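You operate a simulated robot arm through the tools that you are given. There is no shell and no other tool.

You run a simulated robot arm. Do the job below in one go: nothing can be reset, and whatever is moved stays where it is left.

## Task
Blow the dust off the black keypad, then try its switch in the nest.
Fine: slide it on, then off again; it stays in the rubber nest.
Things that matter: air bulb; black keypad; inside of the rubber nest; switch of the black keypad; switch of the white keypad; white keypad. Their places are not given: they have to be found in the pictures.

The check looks at the end state, three seconds after you hand in, the way a careful person would. Anything else that was tipped, shoved, dropped, spilled or broken makes it a failure.

## Robot
A 7-joint arm with a two-finger parallel gripper, fixed in place. Base frame: the origin is on the floor under the middle of its stand, x ahead of it, y to its left, z up; the work surface is at about z = 800. Lengths are in mm, angles in degrees, forces in N, time in s.
With the tool pointing down near the work surface it reaches from about 100 to 660 mm from the base axis. Its first joint turns from -66.0 to 66.0 degrees. Payload 1.57 kg.
The TCP is the grasp point between the finger pads, 30 mm short of the fingertips. In the tool frame z runs along the fingers and y along their closing line. The gripper opens to 80 mm. The fingers are 17 mm wide and 12 mm thick; the gripper's body (40 by 82 mm) begins 80 mm behind the TCP.
Orientation is told as [roll, pitch, yaw] about the base's x, y, z axes, in that order, counted from this pose: with the fingers straight down and closing along the base's y, the tool's x points along the base's -x, its y along +y and its z along -z.

## Interface
- The arm moves only by the tool step_arm. Its argument "plan" is a list of rows, each an object of numbers (a shift or turn left out is 0, a gripper value left out holds the last): "dx", "dy", "dz": the shift along the tool's x, y, z in units of 500 mm (1.0 is 500 mm); "rx", "ry", "rz": the turn, a rotation vector about the tool's x, y, z in units of 90 degrees (1.0 is 90 degrees); "grip": the opening in per cent of the stroke, from 0 (shut) to 100 (fully open). In form: [{"dx": .., "dy": .., "dz": .., "rx": .., "ry": .., "rz": .., "grip": ..}, ...]. A call has 1 to 20 rows; each row is the pose to reach, as a shift and turn from the pose commanded when the call began, along the tool's axes at that moment. A call with a number of a shift or a turn outside -1 to 1 is refused whole. Rows are played at 5 a second. More than 50 mm and 8.6 degrees between two rows, or a gripper value outside its range, and nothing of the call is played. A pose out of reach is approached as far as the arm can. The call stops where the force on the tool passes 40 N (or 10 N more than at its start, if that is more) or the arm is blocked; 0.2 s more then pass. Each finger travels about 72 mm/s and halts on what it meets, pressing with about 30 N; the grip force reading is that of the motor and also rises with nothing between the fingers. The clock runs only during rows and for 0.2 s after the last one: add rows that repeat a pose to give the fingers time. The reply holds the time, the measured pose of the TCP, the force on the tool along the base axes, the opening and the grip force, in the units named above and with some noise, with the torque about the TCP (base axes, N m) and any sound that the robot's microphone picked up.
- Cameras (640 x 400 px; columns grow to the right, rows downward): "scene" is fixed at [64.4, 440.7, 1421.9]; the picture's right is [-0.68, -0.74, 0.00], its down [-0.43, 0.39, -0.81] and it looks along [0.60, -0.55, -0.58] (base axes); focal length 324 px, centre (320, 200). "wrist" rides on the gripper at [72, -7, -122] in the tool frame; the picture's right is [0.09, 1.00, 0.00], its down [-0.84, 0.08, -0.54] and it looks along [-0.54, 0.05, 0.84] (tool axes); focal length 238 px, centre (320, 200).
- camera(camera): a new picture of that camera. It takes no simulated time.
- pixel_to_xyz(camera, pixels): for up to 12 pixels [column, row] of the newest picture of that camera ("zoom" is the newest enlarged one), the place [x, y, z] in the base frame of the surface seen there, good to about 2 mm. It takes no simulated time.
- zoom(camera, box): a new picture of the part [left, top, right, bottom] of that camera's present view, enlarged. It takes no simulated time.
- job_done(): hands the job in; it is judged then, once.

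Open the gripper and draw the arm clear of the work before you hand the job in, unless the task says otherwise.

The tools are called after ">>>" by a JSON object that holds its "api" and its "payload". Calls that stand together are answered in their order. step_arm: Moves the arm, as the interface text tells. Its arguments: {"type":"object","properties":{"plan":{"type":"array"}},"required":["plan"]} The other tools are called the same way: camera (camera) takes a picture; pixel_to_xyz (camera, pixels) gives the place of the surface under pixels of a picture; zoom (camera, box) takes an enlarged picture of a part of a camera's view; job_done () hands the job in.

At the start:

```text
time: 0.0
position: [366.4, -127.8, 1220.5]
tool_rot: [0.1, -0.1, 0.0]
force: [0.7, -0.8, 0.0]
torque: [-0.01, 0.0, 0.0]
grip_width: 80.1
finger_force: 0.0
```

scene: 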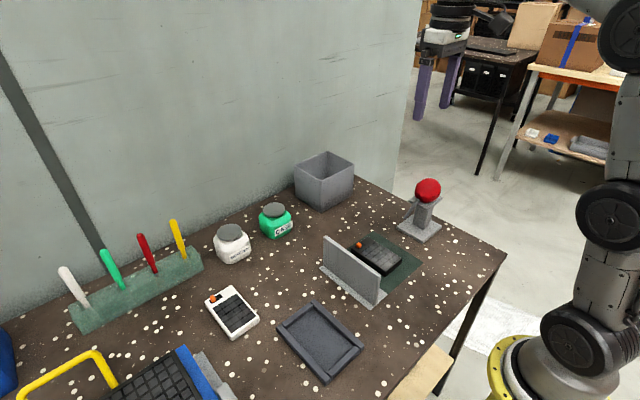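
wrist: 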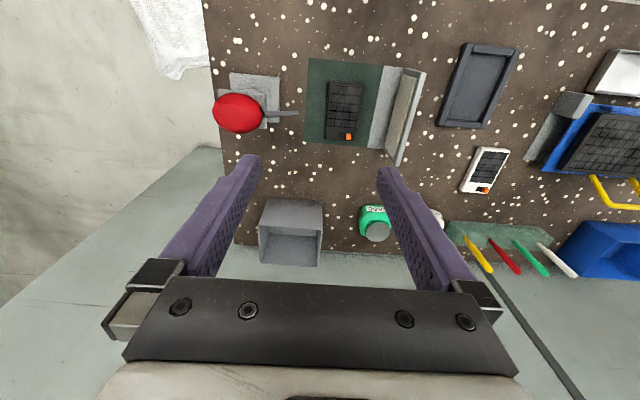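

The scene shows a black keypad on a green mat near (375,255), a red air bulb in a stand near (428,190), a dark tray (rubber nest?) near (320,340) and a white keypad near (232,312). I'll zoom in on these to understand them.

>>> {"api": "zoom", "payload": {"camera": "scene", "box": [310, 160, 470, 310]}}

>>> {"api": "zoom", "payload": {"camera": "scene", "box": [190, 270, 390, 395]}}

>>> {"api": "zoom", "payload": {"camera": "wrist", "box": [200, 40, 440, 190]}}

>>> {"api": "zoom", "payload": {"camera": "wrist", "box": [400, 30, 640, 280]}}

```text
2.67 times, centred on (390, 235) of scene
```

zoom: 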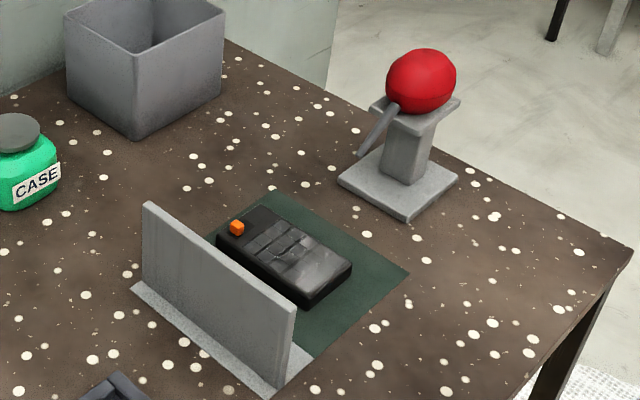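

```text
3.20 times, centred on (290, 332) of scene
```

zoom: 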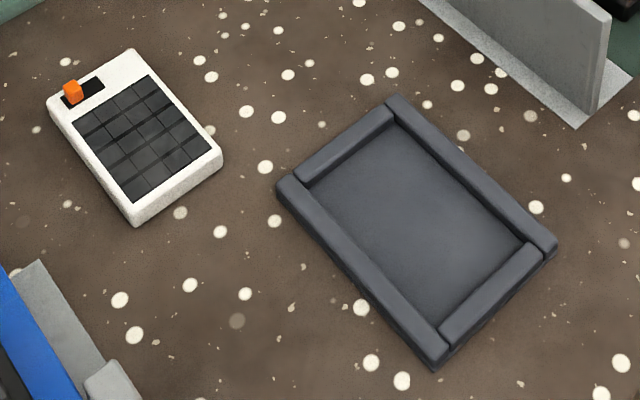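

```text
2.67 times, centred on (320, 115) of wrist
```

zoom: 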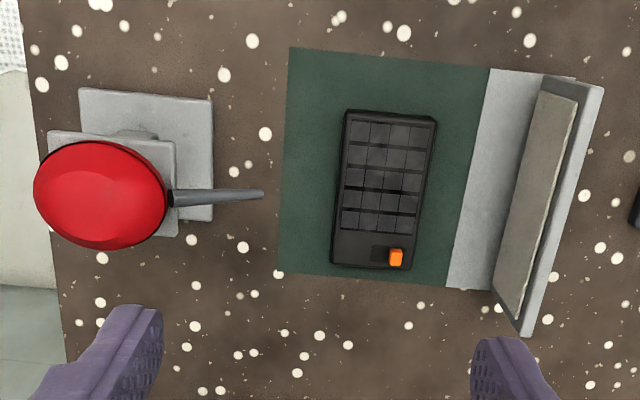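

```text
1.60 times, centred on (520, 155) of wrist
```

zoom: 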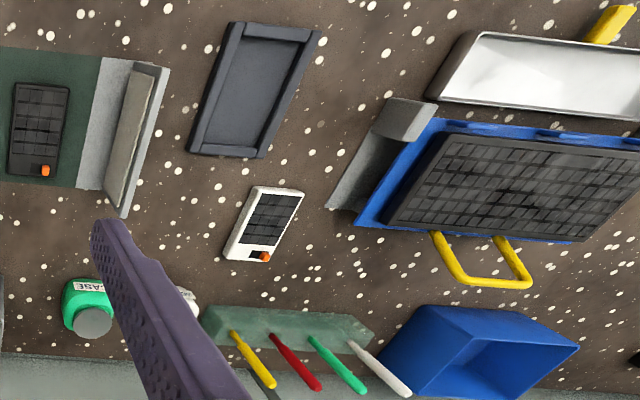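

The bulb sits on a stand with its nozzle pointing toward the black keypad on the mat, with a screen behind. I measure places of the key features in the scene view.

>>> {"api": "camera", "payload": {"camera": "scene"}}

>>> {"api": "pixel_to_xyz", "payload": {"camera": "scene", "pixels": [[428, 188], [428, 180], [416, 192], [408, 212], [399, 228], [420, 230], [443, 230], [432, 205], [359, 244], [375, 240], [400, 257], [385, 270]]}}

>>> {"api": "pixel_to_xyz", "payload": {"camera": "scene", "pixels": [[312, 303], [278, 330], [362, 347], [327, 380], [320, 340], [296, 328], [342, 325], [300, 315], [345, 360], [328, 240], [382, 280], [376, 302]]}}

>>> {"api": "pixel_to_xyz", "payload": {"camera": "scene", "pixels": [[212, 297], [216, 300], [234, 286], [258, 318], [234, 338], [206, 303], [366, 246], [355, 243], [386, 250], [370, 255], [410, 250], [380, 235]]}}

```text
taken
```

scene: 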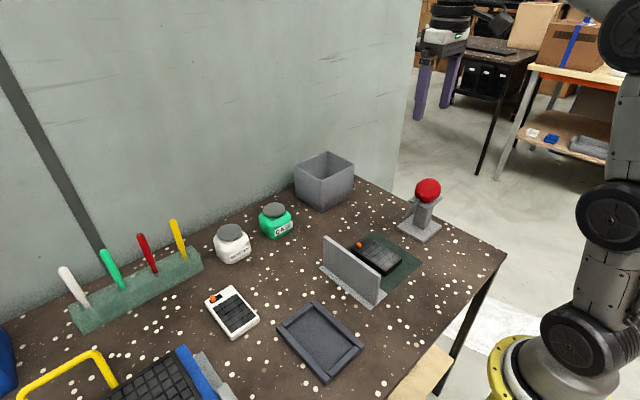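

```text
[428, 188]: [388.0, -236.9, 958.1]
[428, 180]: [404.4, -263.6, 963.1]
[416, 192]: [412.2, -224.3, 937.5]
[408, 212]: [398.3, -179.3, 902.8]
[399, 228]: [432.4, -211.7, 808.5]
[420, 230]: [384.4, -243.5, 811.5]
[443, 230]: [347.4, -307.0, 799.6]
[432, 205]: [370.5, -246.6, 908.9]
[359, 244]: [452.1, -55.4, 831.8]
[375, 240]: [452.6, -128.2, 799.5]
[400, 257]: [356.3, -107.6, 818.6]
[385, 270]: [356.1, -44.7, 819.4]
```

```text
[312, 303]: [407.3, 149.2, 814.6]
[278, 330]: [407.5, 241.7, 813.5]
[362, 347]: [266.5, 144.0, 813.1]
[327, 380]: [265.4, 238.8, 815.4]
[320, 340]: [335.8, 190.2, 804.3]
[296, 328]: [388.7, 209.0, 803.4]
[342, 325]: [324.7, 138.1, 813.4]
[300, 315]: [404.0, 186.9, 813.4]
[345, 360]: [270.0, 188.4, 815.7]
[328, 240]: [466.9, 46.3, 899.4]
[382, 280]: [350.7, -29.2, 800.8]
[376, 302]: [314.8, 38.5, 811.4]
```

```text
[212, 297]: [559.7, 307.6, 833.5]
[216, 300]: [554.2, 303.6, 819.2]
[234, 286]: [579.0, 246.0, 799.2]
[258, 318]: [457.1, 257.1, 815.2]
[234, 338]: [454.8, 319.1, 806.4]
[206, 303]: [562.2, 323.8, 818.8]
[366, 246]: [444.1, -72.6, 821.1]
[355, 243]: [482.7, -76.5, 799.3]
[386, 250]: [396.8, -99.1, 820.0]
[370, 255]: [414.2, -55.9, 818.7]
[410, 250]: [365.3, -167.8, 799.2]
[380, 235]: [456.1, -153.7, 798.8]
```

The nozzle axis seems to run from the bulb (~[388,-250,950]) down toward the keypad. I lower the wrist camera to get a closer look at the bulb, its stand and the keypad.

>>> {"api": "step_arm", "payload": {"plan": [{"dx": 0.01, "dy": -0.02, "dz": 0.05, "grip": 100}, {"dx": 0.02, "dy": -0.04, "dz": 0.1}, {"dx": 0.03, "dy": -0.06, "dz": 0.15}, {"dx": 0.04, "dy": -0.08, "dz": 0.2}, {"dx": 0.052, "dy": -0.08, "dz": 0.24}, {"dx": 0.052, "dy": -0.08, "dz": 0.24}]}}

>>> {"api": "camera", "payload": {"camera": "wrist"}}

```text
time: 1.4
position: [340.0, -167.9, 1102.0]
tool_rot: [0.1, 0.0, -0.1]
force: [-0.3, 0.0, 0.6]
torque: [-0.03, -0.04, -0.01]
grip_width: 79.9
finger_force: 0.1
```

```text
taken
```

wrist: 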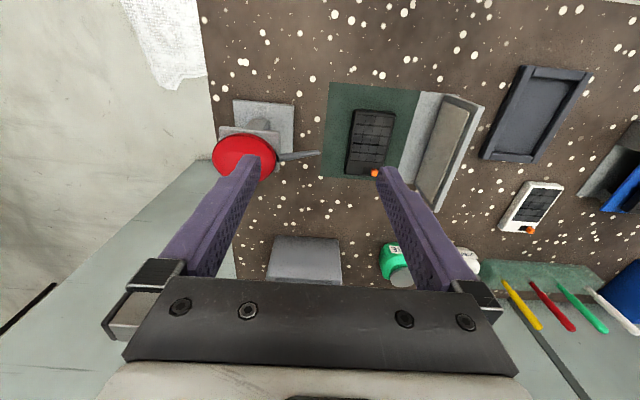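

Now I zoom into the bulb/stand and the keypad from this closer viewpoint.

>>> {"api": "zoom", "payload": {"camera": "wrist", "box": [200, 80, 340, 200]}}

>>> {"api": "zoom", "payload": {"camera": "wrist", "box": [310, 75, 490, 215]}}

>>> {"api": "pixel_to_xyz", "payload": {"camera": "wrist", "pixels": [[244, 155], [218, 152], [272, 155], [244, 138], [284, 156], [300, 155], [318, 153], [234, 130], [280, 135], [236, 101], [294, 104], [260, 125]]}}

>>> {"api": "pixel_to_xyz", "payload": {"camera": "wrist", "pixels": [[356, 112], [393, 114], [348, 172], [375, 173], [362, 170], [372, 140], [332, 83], [322, 174], [420, 92], [402, 180], [440, 96], [480, 105]]}}

```text
3.33 times, centred on (270, 140) of wrist
```

zoom: 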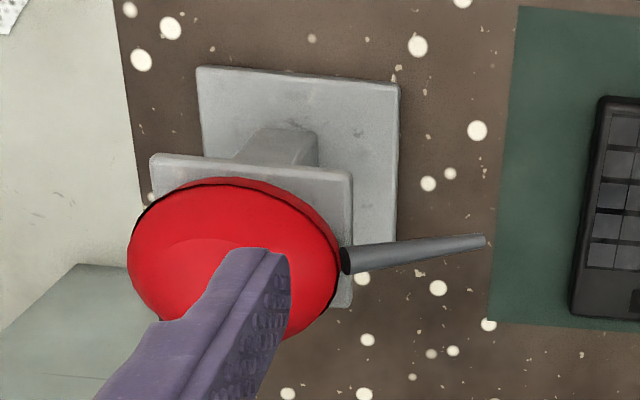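

```text
2.86 times, centred on (400, 145) of wrist
```

zoom: 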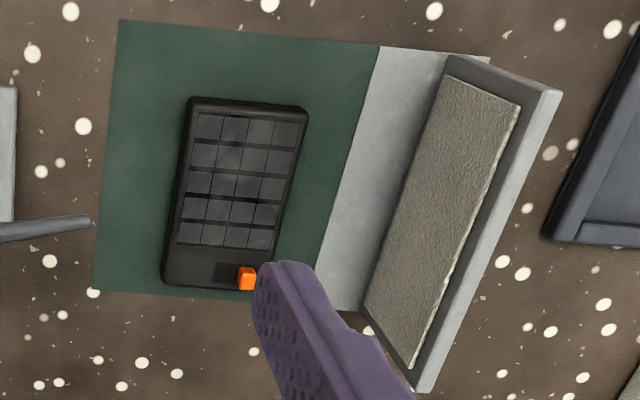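

```text
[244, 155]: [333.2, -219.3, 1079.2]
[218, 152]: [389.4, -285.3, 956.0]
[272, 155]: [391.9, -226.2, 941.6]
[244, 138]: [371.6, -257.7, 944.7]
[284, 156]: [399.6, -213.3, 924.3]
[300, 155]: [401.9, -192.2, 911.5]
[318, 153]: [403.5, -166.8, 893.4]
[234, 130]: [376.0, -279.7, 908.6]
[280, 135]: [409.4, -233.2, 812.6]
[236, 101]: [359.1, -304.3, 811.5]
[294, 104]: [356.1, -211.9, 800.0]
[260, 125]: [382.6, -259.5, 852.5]
```

```text
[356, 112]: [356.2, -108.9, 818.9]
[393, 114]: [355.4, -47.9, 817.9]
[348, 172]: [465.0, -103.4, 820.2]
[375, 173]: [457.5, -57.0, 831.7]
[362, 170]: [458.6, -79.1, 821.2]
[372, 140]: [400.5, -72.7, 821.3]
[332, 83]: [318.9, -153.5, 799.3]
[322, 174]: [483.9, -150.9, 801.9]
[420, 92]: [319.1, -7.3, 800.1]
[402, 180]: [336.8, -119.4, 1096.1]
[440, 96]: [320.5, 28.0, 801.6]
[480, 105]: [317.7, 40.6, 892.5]
```

The nozzle line runs (400,-213,924)→(403,-167,893), which extended hits the keypad's top near (412,-57,820). I turn the gripper 90° so the fingers close along base x, moving over the bulb at a safe height, to look at it more closely.

>>> {"api": "step_arm", "payload": {"plan": [{"dx": -0.008, "dy": -0.015, "dz": 0.0, "rz": -0.08}, {"dx": -0.016, "dy": -0.03, "dz": 0.0, "rz": -0.16}, {"dx": -0.024, "dy": -0.045, "dz": 0.0, "rz": -0.24}, {"dx": -0.032, "dy": -0.06, "dz": 0.0, "rz": -0.32}, {"dx": -0.04, "dy": -0.075, "dz": 0.0, "rz": -0.4}, {"dx": -0.048, "dy": -0.09, "dz": 0.0, "rz": -0.48}, {"dx": -0.056, "dy": -0.105, "dz": 0.0, "rz": -0.56}, {"dx": -0.064, "dy": -0.12, "dz": 0.0, "rz": -0.64}, {"dx": -0.072, "dy": -0.135, "dz": 0.0, "rz": -0.72}, {"dx": -0.08, "dy": -0.15, "dz": 0.0, "rz": -0.8}, {"dx": -0.088, "dy": -0.165, "dz": 0.0, "rz": -0.88}, {"dx": -0.096, "dy": -0.176, "dz": 0.0, "rz": -0.95}, {"dx": -0.096, "dy": -0.176, "dz": 0.0, "rz": -1.0}, {"dx": -0.096, "dy": -0.176, "dz": 0.0, "rz": -1.0}]}}

>>> {"api": "camera", "payload": {"camera": "wrist"}}

>>> {"api": "camera", "payload": {"camera": "scene"}}

```text
time: 4.4
position: [388.0, -255.4, 1101.6]
tool_rot: [-0.1, 0.0, 90.1]
force: [-0.1, 0.3, 0.5]
torque: [-0.02, 0.01, 0.0]
grip_width: 80.2
finger_force: 0.1
```

```text
taken
```

wrist: 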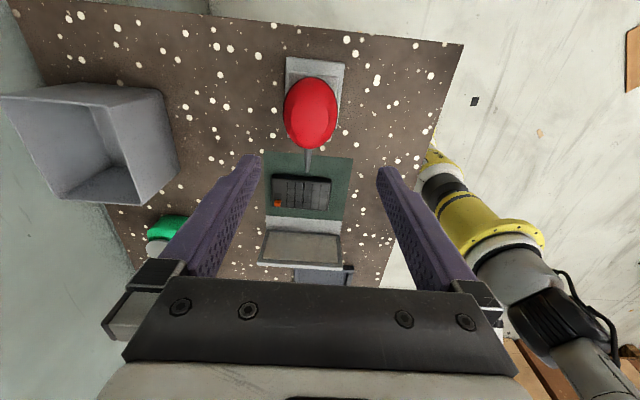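

```text
taken
```

scene: 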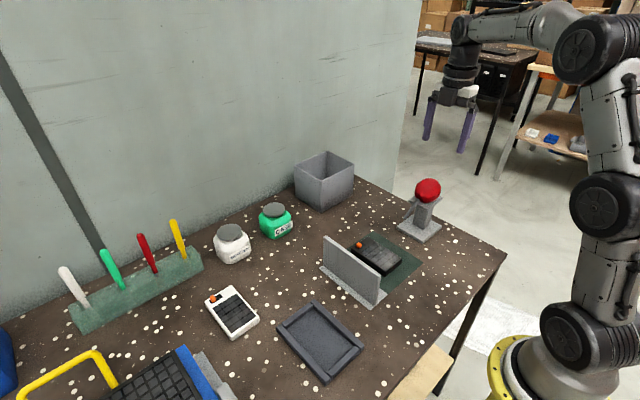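

The bulb is now at (311,112) in the wrist view, nicely between the fingers, with the nozzle pointing to the keypad. I zoom in and measure its outline.

>>> {"api": "zoom", "payload": {"camera": "wrist", "box": [250, 45, 380, 225]}}

>>> {"api": "pixel_to_xyz", "payload": {"camera": "wrist", "pixels": [[286, 108], [337, 108], [311, 80], [311, 146], [311, 112], [290, 125], [332, 125], [300, 70], [325, 70], [308, 155], [307, 168], [311, 95]]}}

>>> {"api": "pixel_to_xyz", "payload": {"camera": "wrist", "pixels": [[274, 181], [329, 182], [274, 206], [329, 208], [277, 203], [300, 190], [289, 60], [343, 66], [285, 85], [338, 110], [265, 235], [340, 240]]}}

```text
2.22 times, centred on (315, 135) of wrist
```

zoom: 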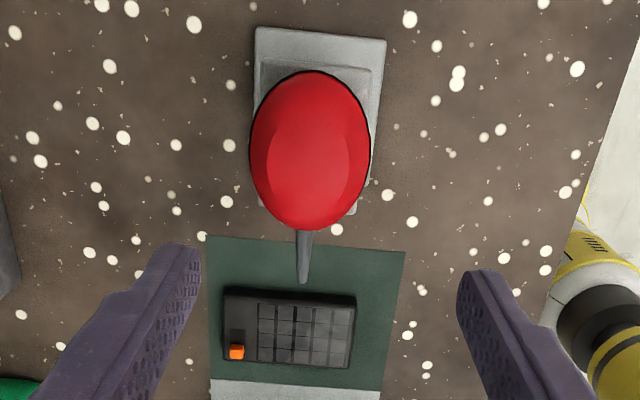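

```text
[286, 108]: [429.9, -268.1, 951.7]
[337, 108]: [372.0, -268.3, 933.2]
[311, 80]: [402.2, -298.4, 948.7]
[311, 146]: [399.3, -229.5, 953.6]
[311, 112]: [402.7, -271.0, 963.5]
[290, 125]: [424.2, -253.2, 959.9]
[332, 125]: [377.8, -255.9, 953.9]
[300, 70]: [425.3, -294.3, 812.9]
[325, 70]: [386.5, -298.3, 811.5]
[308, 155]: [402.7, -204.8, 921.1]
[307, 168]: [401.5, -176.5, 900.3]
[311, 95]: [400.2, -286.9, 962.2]
```

```text
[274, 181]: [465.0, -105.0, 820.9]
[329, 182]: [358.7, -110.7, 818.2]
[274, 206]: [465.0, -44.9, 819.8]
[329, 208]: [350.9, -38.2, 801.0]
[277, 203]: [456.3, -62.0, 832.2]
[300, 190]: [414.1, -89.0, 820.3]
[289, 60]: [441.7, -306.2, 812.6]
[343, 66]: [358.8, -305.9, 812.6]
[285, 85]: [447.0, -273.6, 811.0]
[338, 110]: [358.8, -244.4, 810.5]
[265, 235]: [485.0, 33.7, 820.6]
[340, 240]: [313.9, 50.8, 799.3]
```

The bulb's silhouette spans x≈372–430 (centre x≈401.5), y≈-299 to -229, top z≈964. I centre above it and descend to just above the bulb with fingers open, then check again.

>>> {"api": "step_arm", "payload": {"plan": [{"dx": 0.007, "dy": -0.014, "dz": 0.0, "grip": 100}, {"dx": 0.013, "dy": -0.027, "dz": 0.04}, {"dx": 0.013, "dy": -0.027, "dz": 0.09}, {"dx": 0.013, "dy": -0.027, "dz": 0.14}, {"dx": 0.013, "dy": -0.027, "dz": 0.18}, {"dx": 0.013, "dy": -0.027, "dz": 0.18}]}}

>>> {"api": "camera", "payload": {"camera": "wrist"}}

>>> {"api": "zoom", "payload": {"camera": "scene", "box": [370, 110, 500, 260]}}

```text
time: 5.8
position: [402.4, -262.9, 1010.3]
tool_rot: [0.1, 0.0, 90.0]
force: [0.2, 0.5, -0.3]
torque: [0.0, -0.01, 0.01]
grip_width: 80.0
finger_force: 0.1
```

```text
taken
```

wrist: 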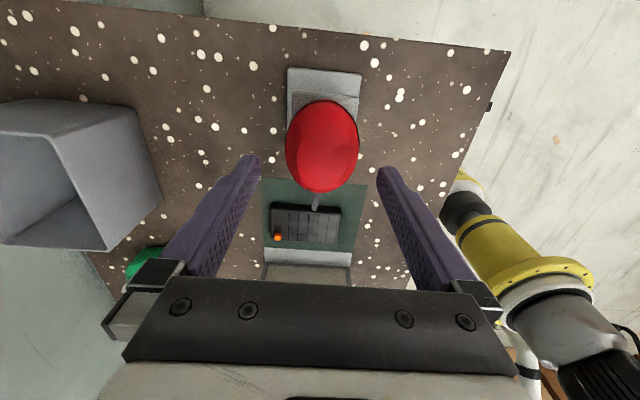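

```text
2.67 times, centred on (435, 185) of scene
```

zoom: 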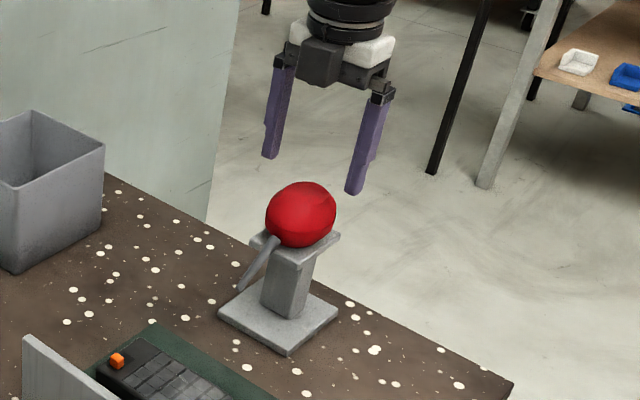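

The bulb (322,146) is centred between the fingertips (≈250 and ≈388 columns). Before squeezing, I zoom in on the keypad to record how the dust looks.

>>> {"api": "zoom", "payload": {"camera": "wrist", "box": [260, 185, 360, 250]}}

>>> {"api": "zoom", "payload": {"camera": "scene", "box": [335, 220, 425, 290]}}

>>> {"api": "pixel_to_xyz", "payload": {"camera": "wrist", "pixels": [[288, 146], [356, 146], [322, 110], [322, 185], [322, 140], [322, 125], [295, 97], [352, 97], [315, 200]]}}

```text
6.15 times, centred on (310, 218) of wrist
```

zoom: 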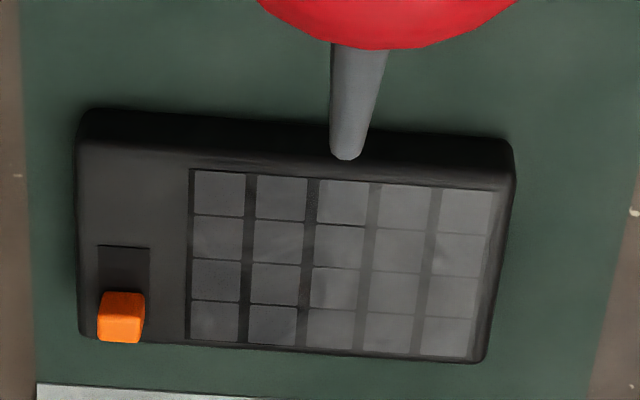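

```text
5.71 times, centred on (380, 255) of scene
```

zoom: 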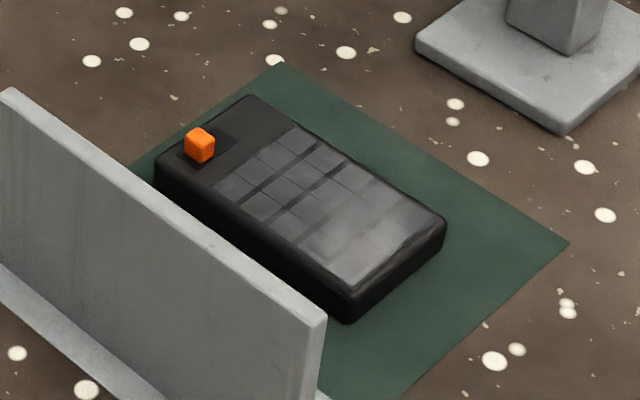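

```text
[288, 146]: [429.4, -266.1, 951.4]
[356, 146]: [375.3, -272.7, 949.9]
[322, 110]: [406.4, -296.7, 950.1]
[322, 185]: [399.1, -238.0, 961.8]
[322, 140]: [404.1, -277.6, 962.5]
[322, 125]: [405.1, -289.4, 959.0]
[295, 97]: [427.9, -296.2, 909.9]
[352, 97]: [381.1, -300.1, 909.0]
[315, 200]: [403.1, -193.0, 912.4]
```

The dust shows as a grey haze on the keys, mostly at the end away from the switch. I descend with open fingers so the pads straddle the bulb's middle, tips ~10 mm above the stand's plate (z≈909).

>>> {"api": "step_arm", "payload": {"plan": [{"dz": 0.03, "grip": 100}, {"dz": 0.06}, {"dz": 0.09}, {"dz": 0.122}, {"dz": 0.122}]}}

>>> {"api": "zoom", "payload": {"camera": "scene", "box": [370, 110, 500, 260]}}

>>> {"api": "camera", "payload": {"camera": "wrist"}}

```text
time: 7.0
position: [402.5, -261.2, 949.6]
tool_rot: [-0.1, 0.0, 90.0]
force: [-0.5, 0.2, 0.6]
torque: [-0.01, 0.02, 0.01]
grip_width: 80.1
finger_force: 0.1
```

```text
2.67 times, centred on (435, 185) of scene
```

zoom: 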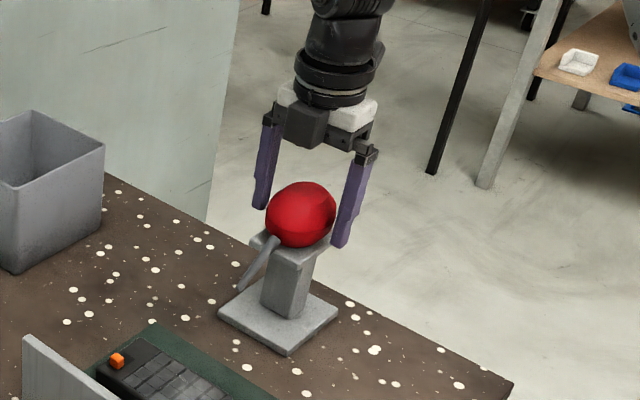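

```text
taken
```

wrist: 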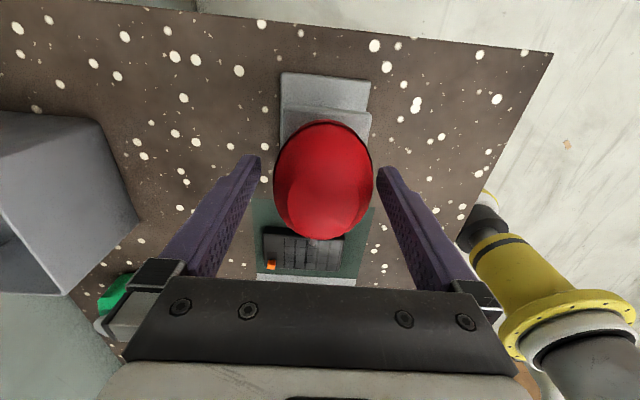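

The fingers straddle the bulb evenly with no contact force. I squeeze gently first, to about 55 %, then read the force and sound.

>>> {"api": "step_arm", "payload": {"plan": [{"grip": 80}, {"grip": 72}, {"grip": 64}, {"grip": 56}, {"grip": 56}]}}

>>> {"api": "zoom", "payload": {"camera": "scene", "box": [335, 220, 425, 290]}}

>>> {"api": "zoom", "payload": {"camera": "scene", "box": [370, 110, 500, 260]}}

```text
time: 8.2
position: [400.2, -262.0, 949.0]
tool_rot: [0.2, -0.1, 90.0]
force: [-19.1, -0.5, 4.9]
torque: [-0.26, 0.64, 0.02]
grip_width: 59.9
finger_force: 45.0
```

```text
5.71 times, centred on (380, 255) of scene
```

zoom: 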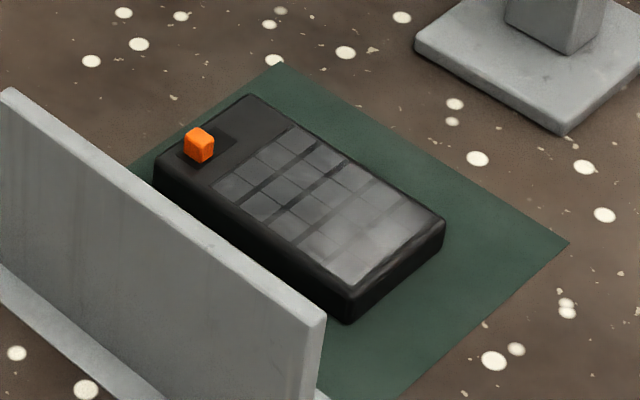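

```text
2.67 times, centred on (435, 185) of scene
```

zoom: 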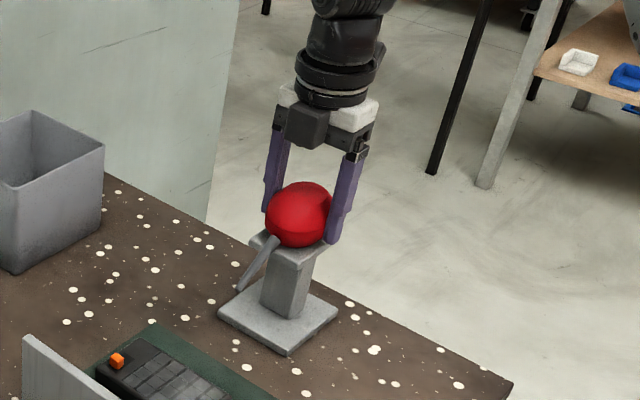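

The fingers stopped on the bulb at 59.9 mm with 19 N sideways toward -x (arm pushed 2 mm), so I was off-centre; no puff heard and the haze on the keypad is unchanged. I open, shift 2.5 mm toward -x and squeeze again, deeper.

>>> {"api": "step_arm", "payload": {"plan": [{"grip": 85}, {"grip": 100}, {"dy": 0.005, "grip": 100}, {"dy": 0.005, "grip": 90}, {"dy": 0.005, "grip": 80}, {"dy": 0.005, "grip": 70}]}}

```text
time: 9.6
position: [400.2, -262.1, 949.9]
tool_rot: [-0.1, 0.0, 90.0]
force: [3.7, 0.5, -2.9]
torque: [-0.05, -0.47, -0.05]
grip_width: 60.0
finger_force: 25.8
```

Now the contact is balanced (x force 3.7 N) at a 60 mm opening. I squeeze further and hold.

>>> {"api": "step_arm", "payload": {"plan": [{"grip": 60}, {"grip": 45}, {"grip": 30}, {"grip": 30}, {"grip": 30}]}}

>>> {"api": "zoom", "payload": {"camera": "scene", "box": [335, 220, 425, 290]}}

>>> {"api": "zoom", "payload": {"camera": "scene", "box": [370, 110, 500, 260]}}

```text
time: 10.8
position: [400.3, -261.8, 949.8]
tool_rot: [-0.1, 0.0, 90.0]
force: [10.4, 0.1, -5.6]
torque: [0.0, -0.83, -0.1]
grip_width: 59.9
finger_force: 45.1
```

```text
5.71 times, centred on (380, 255) of scene
```

zoom: 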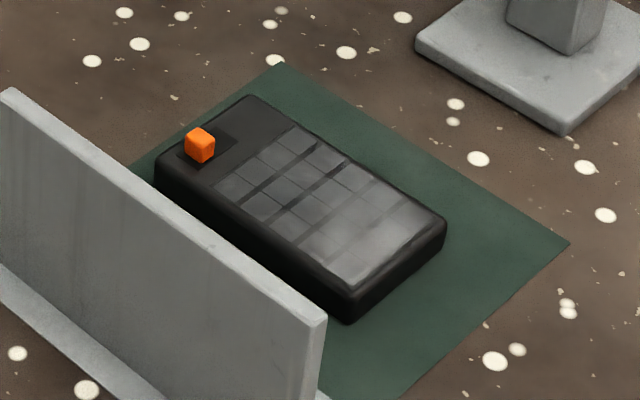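

```text
2.67 times, centred on (435, 185) of scene
```

zoom: 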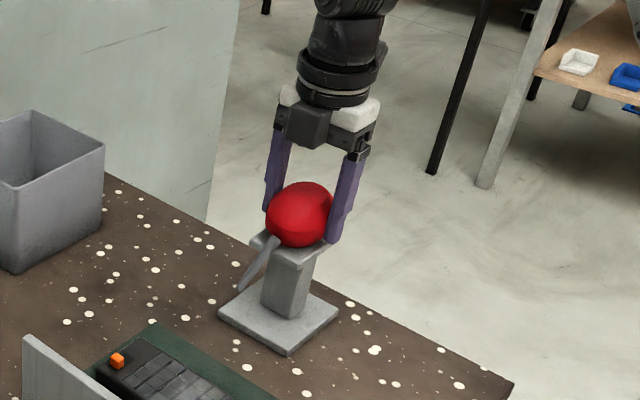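

Fingers hold at 59.9 mm with full force, but no puff sound and no visible change, so I need to see what exactly the pads touch. I zoom in tightly on the bulb, plate and fingertips.

>>> {"api": "zoom", "payload": {"camera": "scene", "box": [405, 160, 455, 220]}}

>>> {"api": "zoom", "payload": {"camera": "wrist", "box": [220, 60, 420, 280]}}

```text
6.67 times, centred on (430, 190) of scene
```

zoom: 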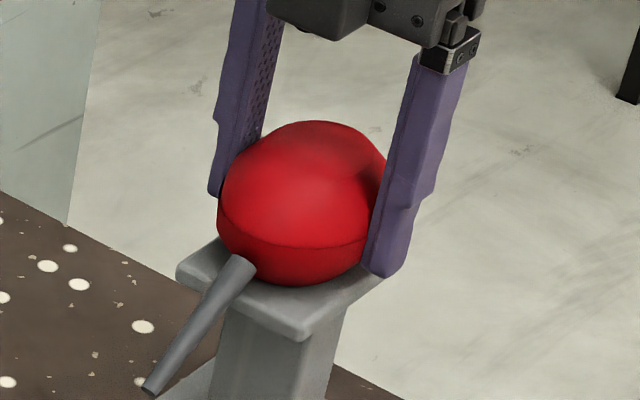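

```text
1.82 times, centred on (320, 170) of wrist
```

zoom: 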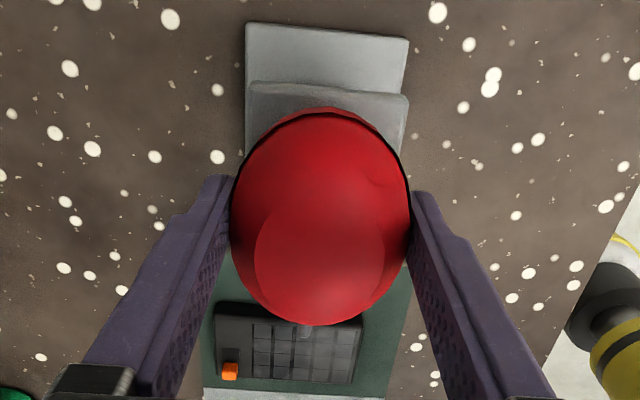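

The zoom shows the bulb as a dome over a lower half with a seam line, sitting above the plate; side squeezing doesn't compress it. I release, rise, and close the fingers so I can press the dome downward from above instead.

>>> {"api": "step_arm", "payload": {"plan": [{"grip": 80}, {"grip": 100}, {"grip": 100}, {"dz": -0.04}, {"dz": -0.09}, {"dz": -0.14}, {"dz": -0.14, "grip": 50}, {"dz": -0.14, "grip": 0}, {"dz": -0.14, "grip": 0}, {"dz": -0.14, "grip": 0}, {"dz": -0.14, "grip": 0}]}}

>>> {"api": "camera", "payload": {"camera": "wrist"}}

>>> {"api": "zoom", "payload": {"camera": "scene", "box": [395, 140, 465, 250]}}

```text
time: 13.2
position: [399.4, -263.5, 1021.8]
tool_rot: [0.0, -0.1, 90.0]
force: [0.4, 0.4, -0.2]
torque: [0.0, -0.01, 0.05]
grip_width: 0.0
finger_force: 21.4
```

```text
taken
```

wrist: 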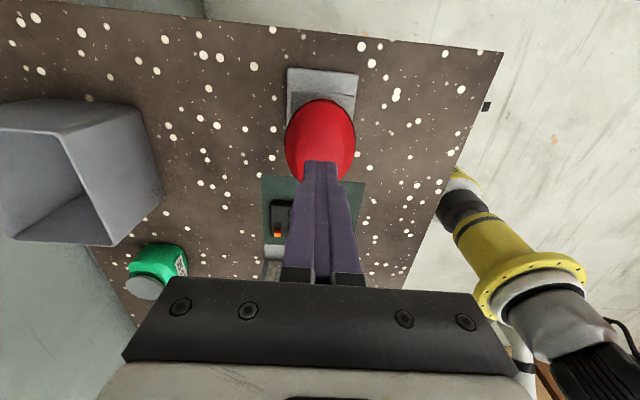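

```text
3.64 times, centred on (430, 195) of scene
```

zoom: 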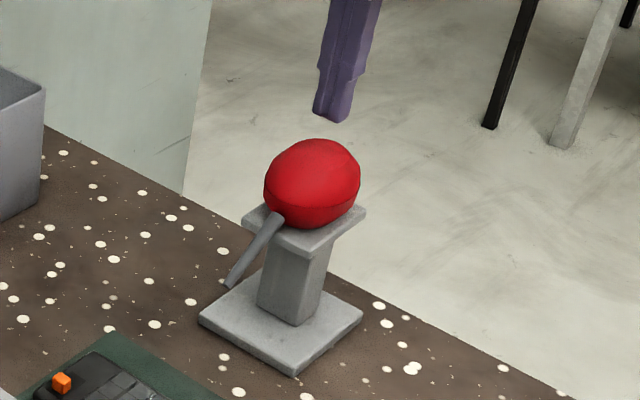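

The bulb stayed in place; the closed fingertips (z≈992) are centred above its top (z≈966). I press down in small steps and stop to read force and sound.

>>> {"api": "step_arm", "payload": {"plan": [{"dz": 0.02, "grip": 0}, {"dz": 0.04}, {"dz": 0.048}, {"dz": 0.053}, {"dz": 0.058}, {"dz": 0.063}]}}

>>> {"api": "zoom", "payload": {"camera": "scene", "box": [395, 140, 465, 250]}}

```text
time: 14.6
position: [398.7, -262.7, 987.2]
tool_rot: [0.0, 0.1, 90.0]
force: [-0.9, -1.0, 2.0]
torque: [-0.05, -0.02, -0.01]
grip_width: 0.2
finger_force: 21.3
```

```text
3.64 times, centred on (430, 195) of scene
```

zoom: 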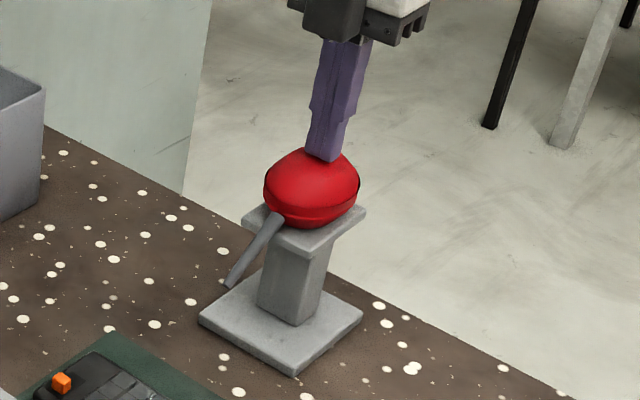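

The dome is moving down with only ~2 N — pressing from above is the right action. I keep pressing down further in small steps.

>>> {"api": "step_arm", "payload": {"plan": [{"dz": 0.006, "grip": 0}, {"dz": 0.012}, {"dz": 0.018}, {"dz": 0.024}, {"dz": 0.03}]}}

>>> {"api": "zoom", "payload": {"camera": "scene", "box": [395, 140, 465, 250]}}

>>> {"api": "zoom", "payload": {"camera": "scene", "box": [335, 220, 425, 290]}}

```text
time: 16.0
position: [398.8, -262.8, 981.5]
tool_rot: [-0.5, 0.5, 90.0]
force: [-7.0, 3.2, 18.3]
torque: [0.16, 0.26, 0.02]
grip_width: 0.1
finger_force: 21.1
stopped in row 5: the force on the tool passed its limit at 41 N (the readings are from after the stop); the commanded pose is now the measured one
```

```text
3.64 times, centred on (430, 195) of scene
```

zoom: 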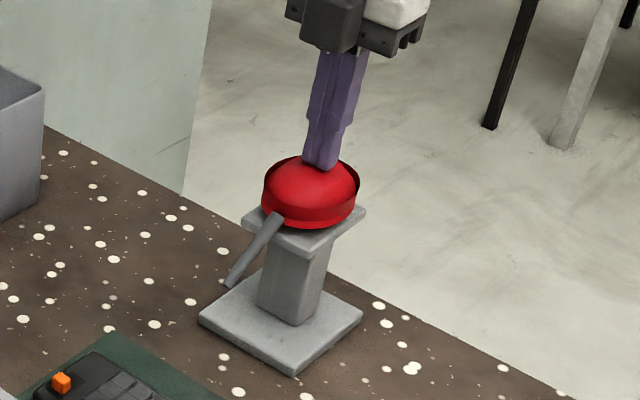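

```text
5.71 times, centred on (380, 255) of scene
```

zoom: 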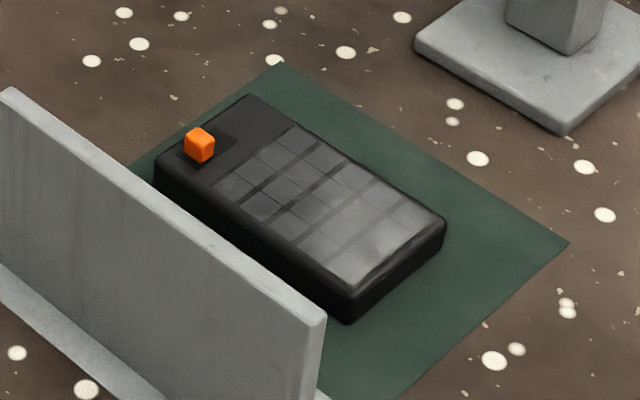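

The dome bottomed out after ~14 mm of travel and the haze looks a bit thinner (key grid lines now visible), so the puff reaches the keypad. I now do a few brisk press-and-release strokes, stopping just short of the bottom.

>>> {"api": "step_arm", "payload": {"plan": [{"dz": -0.02, "grip": 0}, {"dz": -0.036}, {"dz": -0.036}, {"dz": -0.003}, {"dz": -0.003}, {"dz": -0.036}, {"dz": -0.036}, {"dz": -0.036}, {"dz": -0.003}, {"dz": -0.003}, {"dz": -0.036}, {"dz": -0.036}, {"dz": -0.036}]}}

>>> {"api": "zoom", "payload": {"camera": "scene", "box": [335, 220, 425, 290]}}

>>> {"api": "zoom", "payload": {"camera": "scene", "box": [395, 140, 465, 250]}}

```text
time: 18.8
position: [401.9, -264.4, 993.9]
tool_rot: [-0.2, 0.1, 90.1]
force: [0.0, 0.2, -0.9]
torque: [0.03, 0.02, -0.02]
grip_width: 0.3
finger_force: 21.4
```

```text
5.71 times, centred on (380, 255) of scene
```

zoom: 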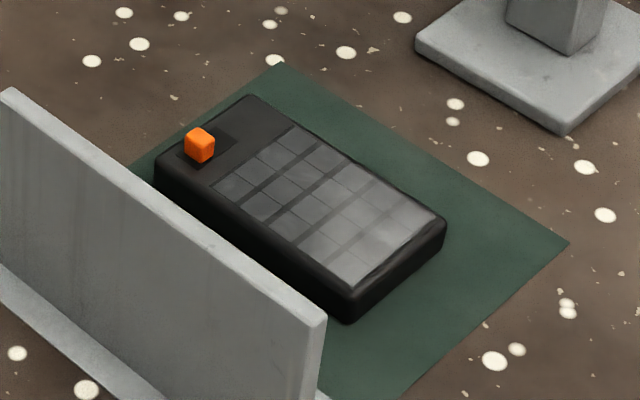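

```text
3.64 times, centred on (430, 195) of scene
```

zoom: 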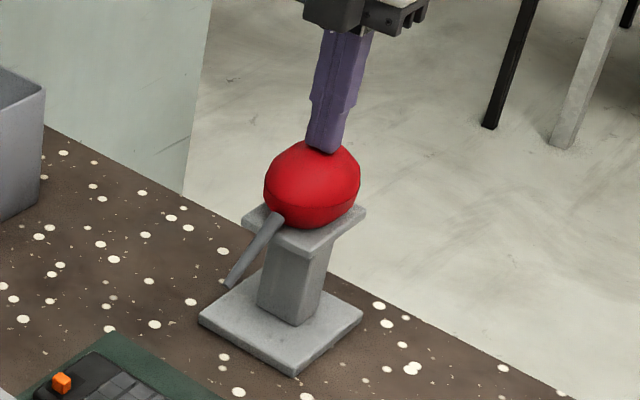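

The bulb recovered fully and stayed put; grid lines on the keypad are now crisp, but I want a closer look for remaining dust. I rise, open the fingers and look at the keypad with the wrist camera.

>>> {"api": "step_arm", "payload": {"plan": [{"dz": -0.04, "grip": 0}, {"dz": -0.08, "grip": 50}, {"dz": -0.08, "dx": -0.05, "grip": 100}, {"dz": -0.08, "dx": -0.1}, {"dz": -0.08, "dx": -0.15}, {"dz": -0.08, "dx": -0.15}]}}

>>> {"api": "camera", "payload": {"camera": "wrist"}}

```text
time: 20.2
position: [401.4, -188.0, 1035.6]
tool_rot: [-0.1, 0.1, 90.0]
force: [-0.2, -0.5, -0.5]
torque: [0.0, 0.01, 0.02]
grip_width: 80.1
finger_force: 0.1
```

```text
taken
```

wrist: 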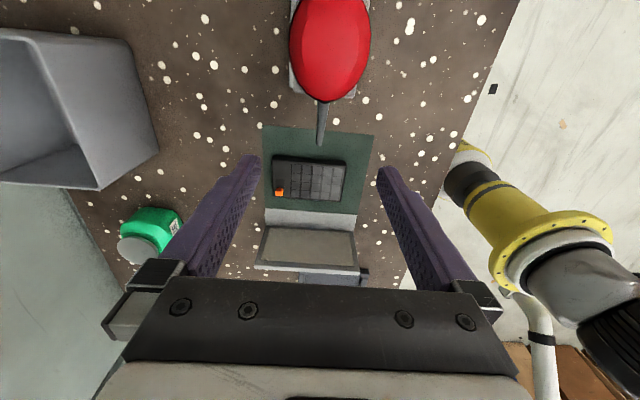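

The keypad is visible at (308,180). I zoom on it from here.

>>> {"api": "zoom", "payload": {"camera": "wrist", "box": [262, 145, 362, 210]}}

>>> {"api": "zoom", "payload": {"camera": "scene", "box": [200, 280, 270, 345]}}

>>> {"api": "zoom", "payload": {"camera": "scene", "box": [345, 225, 415, 280]}}

```text
6.15 times, centred on (312, 178) of wrist
```

zoom: 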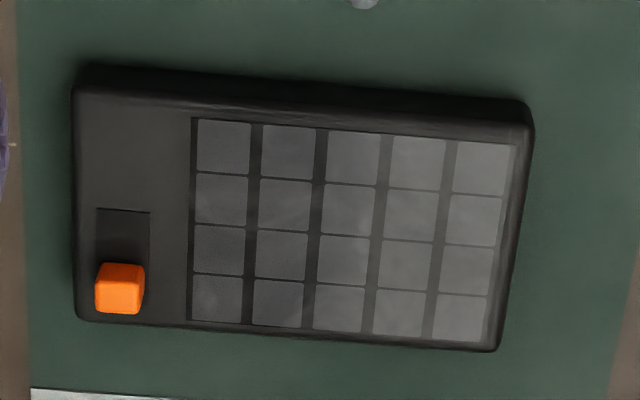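

```text
6.15 times, centred on (235, 312) of scene
```

zoom: 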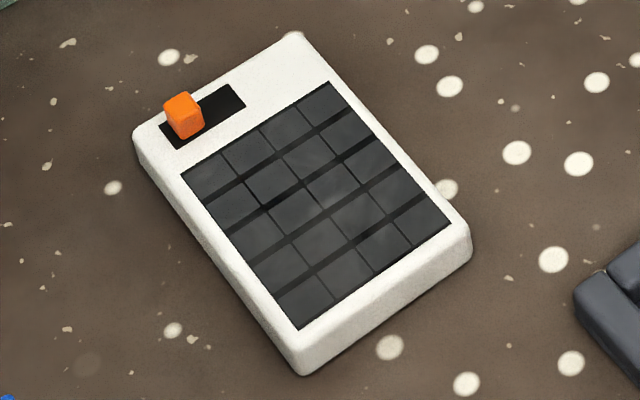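

```text
7.27 times, centred on (380, 252) of scene
```

zoom: 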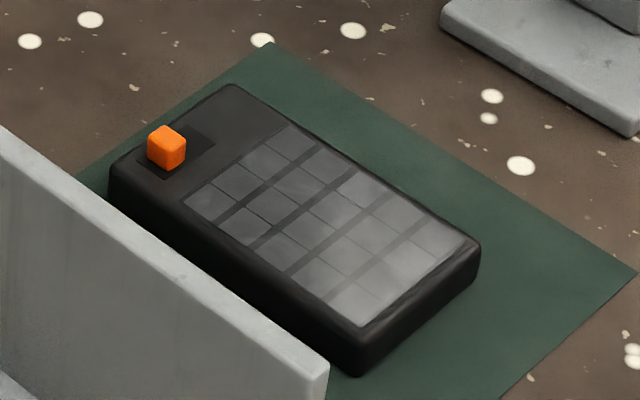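

The key grid is clearer after the first strokes than before, but the keys still look greyer than the white keypad's, so some dust may remain. I return over the bulb with closed fingers and give several more full puffs.

>>> {"api": "step_arm", "payload": {"plan": [{"dx": 0.05, "grip": 50}, {"dx": 0.1, "grip": 0}, {"dx": 0.15}, {"dx": 0.15, "dz": 0.0, "grip": 0}, {"dx": 0.15, "dz": 0.04}, {"dx": 0.15, "dz": 0.075}, {"dx": 0.15, "dz": 0.075}, {"dx": 0.15, "dz": 0.109}, {"dx": 0.15, "dz": 0.109}, {"dx": 0.15, "dz": 0.075}, {"dx": 0.15, "dz": 0.075}, {"dx": 0.15, "dz": 0.075}, {"dx": 0.15, "dz": 0.109}, {"dx": 0.15, "dz": 0.109}]}}

>>> {"api": "zoom", "payload": {"camera": "scene", "box": [335, 140, 465, 290]}}

>>> {"api": "zoom", "payload": {"camera": "scene", "box": [335, 220, 425, 290]}}

```text
time: 23.2
position: [398.9, -262.9, 981.9]
tool_rot: [-0.2, 0.3, 89.9]
force: [-5.3, -1.8, 6.6]
torque: [-0.1, 0.11, 0.0]
grip_width: 0.1
finger_force: 20.8
```

```text
2.67 times, centred on (400, 215) of scene
```

zoom: 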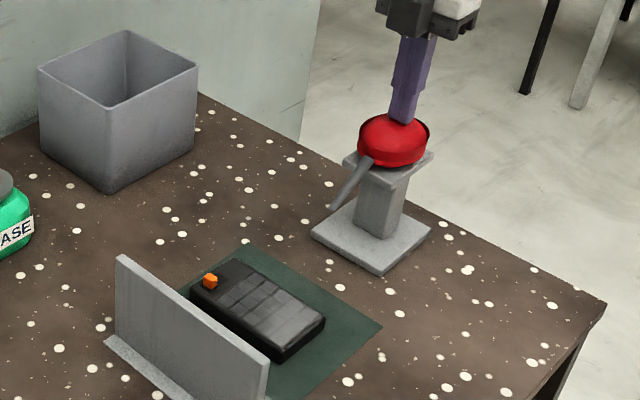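

```text
5.71 times, centred on (380, 255) of scene
```

zoom: 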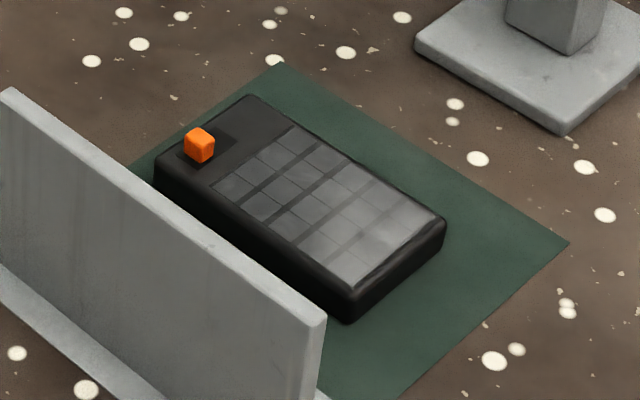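

The bulb is fully pressed here and the keypad looks the same as after the earlier strokes. I give two more strokes, then leave upward to inspect the keypad closely from directly above with the gripper turned back.

>>> {"api": "step_arm", "payload": {"plan": [{"dz": -0.036, "grip": 0}, {"dz": -0.036}, {"dz": 0.0}, {"dz": 0.0}, {"dz": -0.036}, {"dz": -0.036}, {"dz": 0.0}, {"dz": 0.0}, {"dz": -0.04}, {"dz": -0.08}, {"dz": -0.12}, {"dz": -0.16}]}}

>>> {"api": "camera", "payload": {"camera": "scene"}}

```text
time: 25.8
position: [399.8, -263.3, 1060.7]
tool_rot: [-0.2, 0.2, 90.0]
force: [-0.7, 0.3, 0.1]
torque: [0.01, -0.03, 0.01]
grip_width: 0.1
finger_force: 21.7
```

```text
taken
```

scene: 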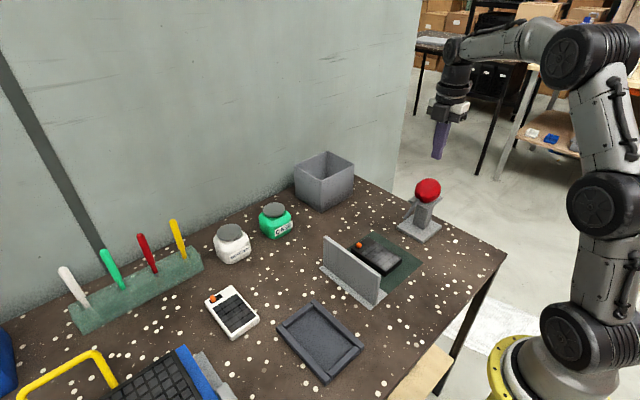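

The bulb is back up and intact on its stand. I now swing to above the keypad with yaw back to 0 and fingers open, for a close inspection and grasp preparation.

>>> {"api": "step_arm", "payload": {"plan": [{"dx": -0.031, "dy": 0.008, "rz": 0.08, "grip": 50}, {"dx": -0.062, "dy": 0.016, "rz": 0.16, "grip": 100}, {"dx": -0.093, "dy": 0.024, "rz": 0.24}, {"dx": -0.124, "dy": 0.031, "rz": 0.32}, {"dx": -0.155, "dy": 0.039, "rz": 0.4}, {"dx": -0.186, "dy": 0.047, "rz": 0.48}, {"dx": -0.217, "dy": 0.055, "rz": 0.56}, {"dx": -0.248, "dy": 0.063, "rz": 0.64}, {"dx": -0.279, "dy": 0.071, "rz": 0.72}, {"dx": -0.31, "dy": 0.078, "rz": 0.8}, {"dx": -0.341, "dy": 0.086, "rz": 0.88}, {"dx": -0.372, "dy": 0.094, "rz": 0.94}, {"dx": -0.372, "dy": 0.094, "rz": 1.0}, {"dx": -0.372, "dy": 0.094, "rz": 1.0}]}}

>>> {"api": "camera", "payload": {"camera": "wrist"}}

```text
time: 28.8
position: [350.8, -76.9, 1060.7]
tool_rot: [-0.2, -0.3, -0.1]
force: [-0.1, 0.2, 0.6]
torque: [-0.01, 0.01, -0.03]
grip_width: 80.1
finger_force: 0.1
```

```text
taken
```

wrist: 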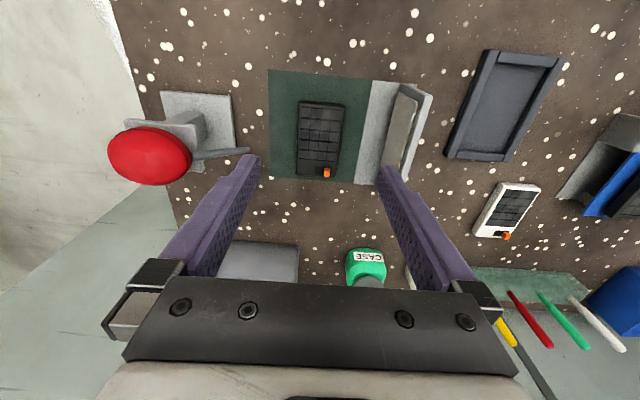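

The keypad is at (320,138) between the fingers. I zoom on it, on the white keypad for comparison, and on the nest.

>>> {"api": "zoom", "payload": {"camera": "wrist", "box": [270, 85, 380, 190]}}

>>> {"api": "zoom", "payload": {"camera": "wrist", "box": [460, 165, 560, 250]}}

>>> {"api": "zoom", "payload": {"camera": "wrist", "box": [430, 35, 580, 175]}}

```text
3.81 times, centred on (325, 138) of wrist
```

zoom: 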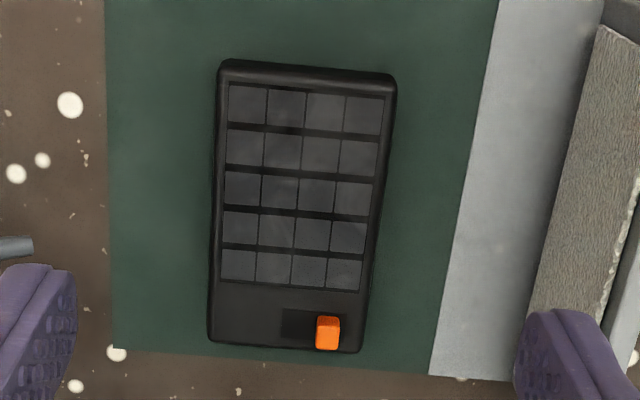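

```text
4.71 times, centred on (510, 208) of wrist
```

zoom: 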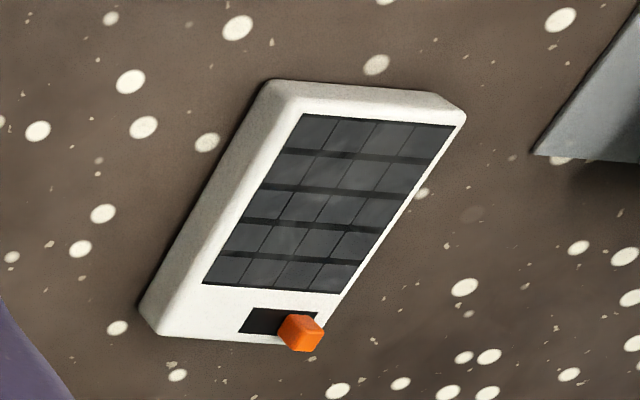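

```text
2.86 times, centred on (505, 105) of wrist
```

zoom: 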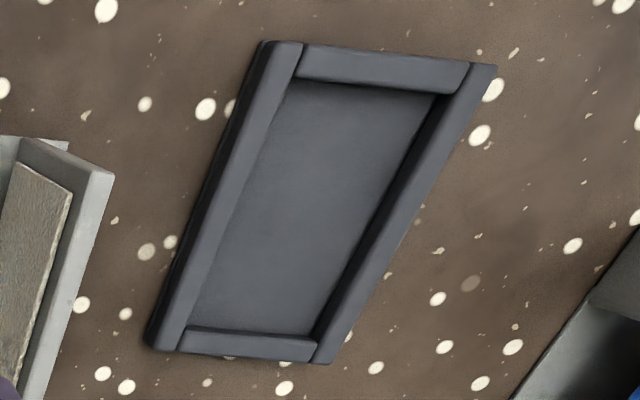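

The keys now look dark and even, like the white keypad's. I zoom in more to be sure there's no remaining dust patch.

>>> {"api": "zoom", "payload": {"camera": "wrist", "box": [295, 98, 350, 142]}}

>>> {"api": "zoom", "payload": {"camera": "wrist", "box": [295, 136, 350, 180]}}

>>> {"api": "zoom", "payload": {"camera": "scene", "box": [335, 220, 425, 290]}}

```text
9.09 times, centred on (322, 120) of wrist
```

zoom: 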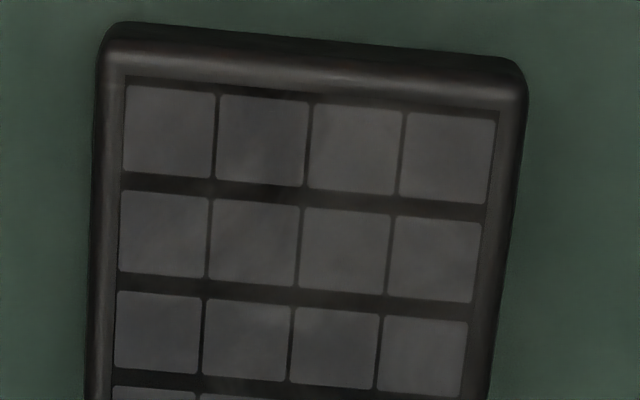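

```text
9.09 times, centred on (322, 158) of wrist
```

zoom: 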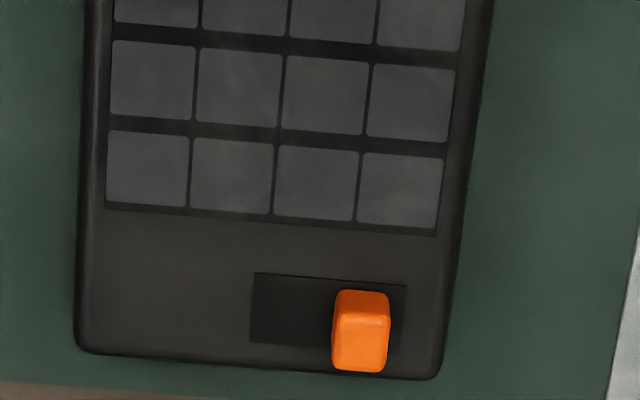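

```text
5.71 times, centred on (380, 255) of scene
```

zoom: 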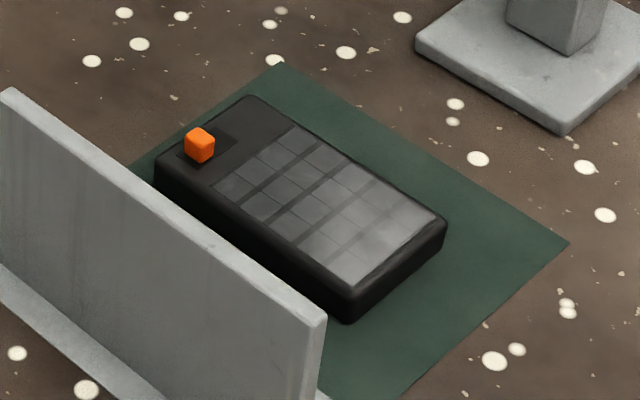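

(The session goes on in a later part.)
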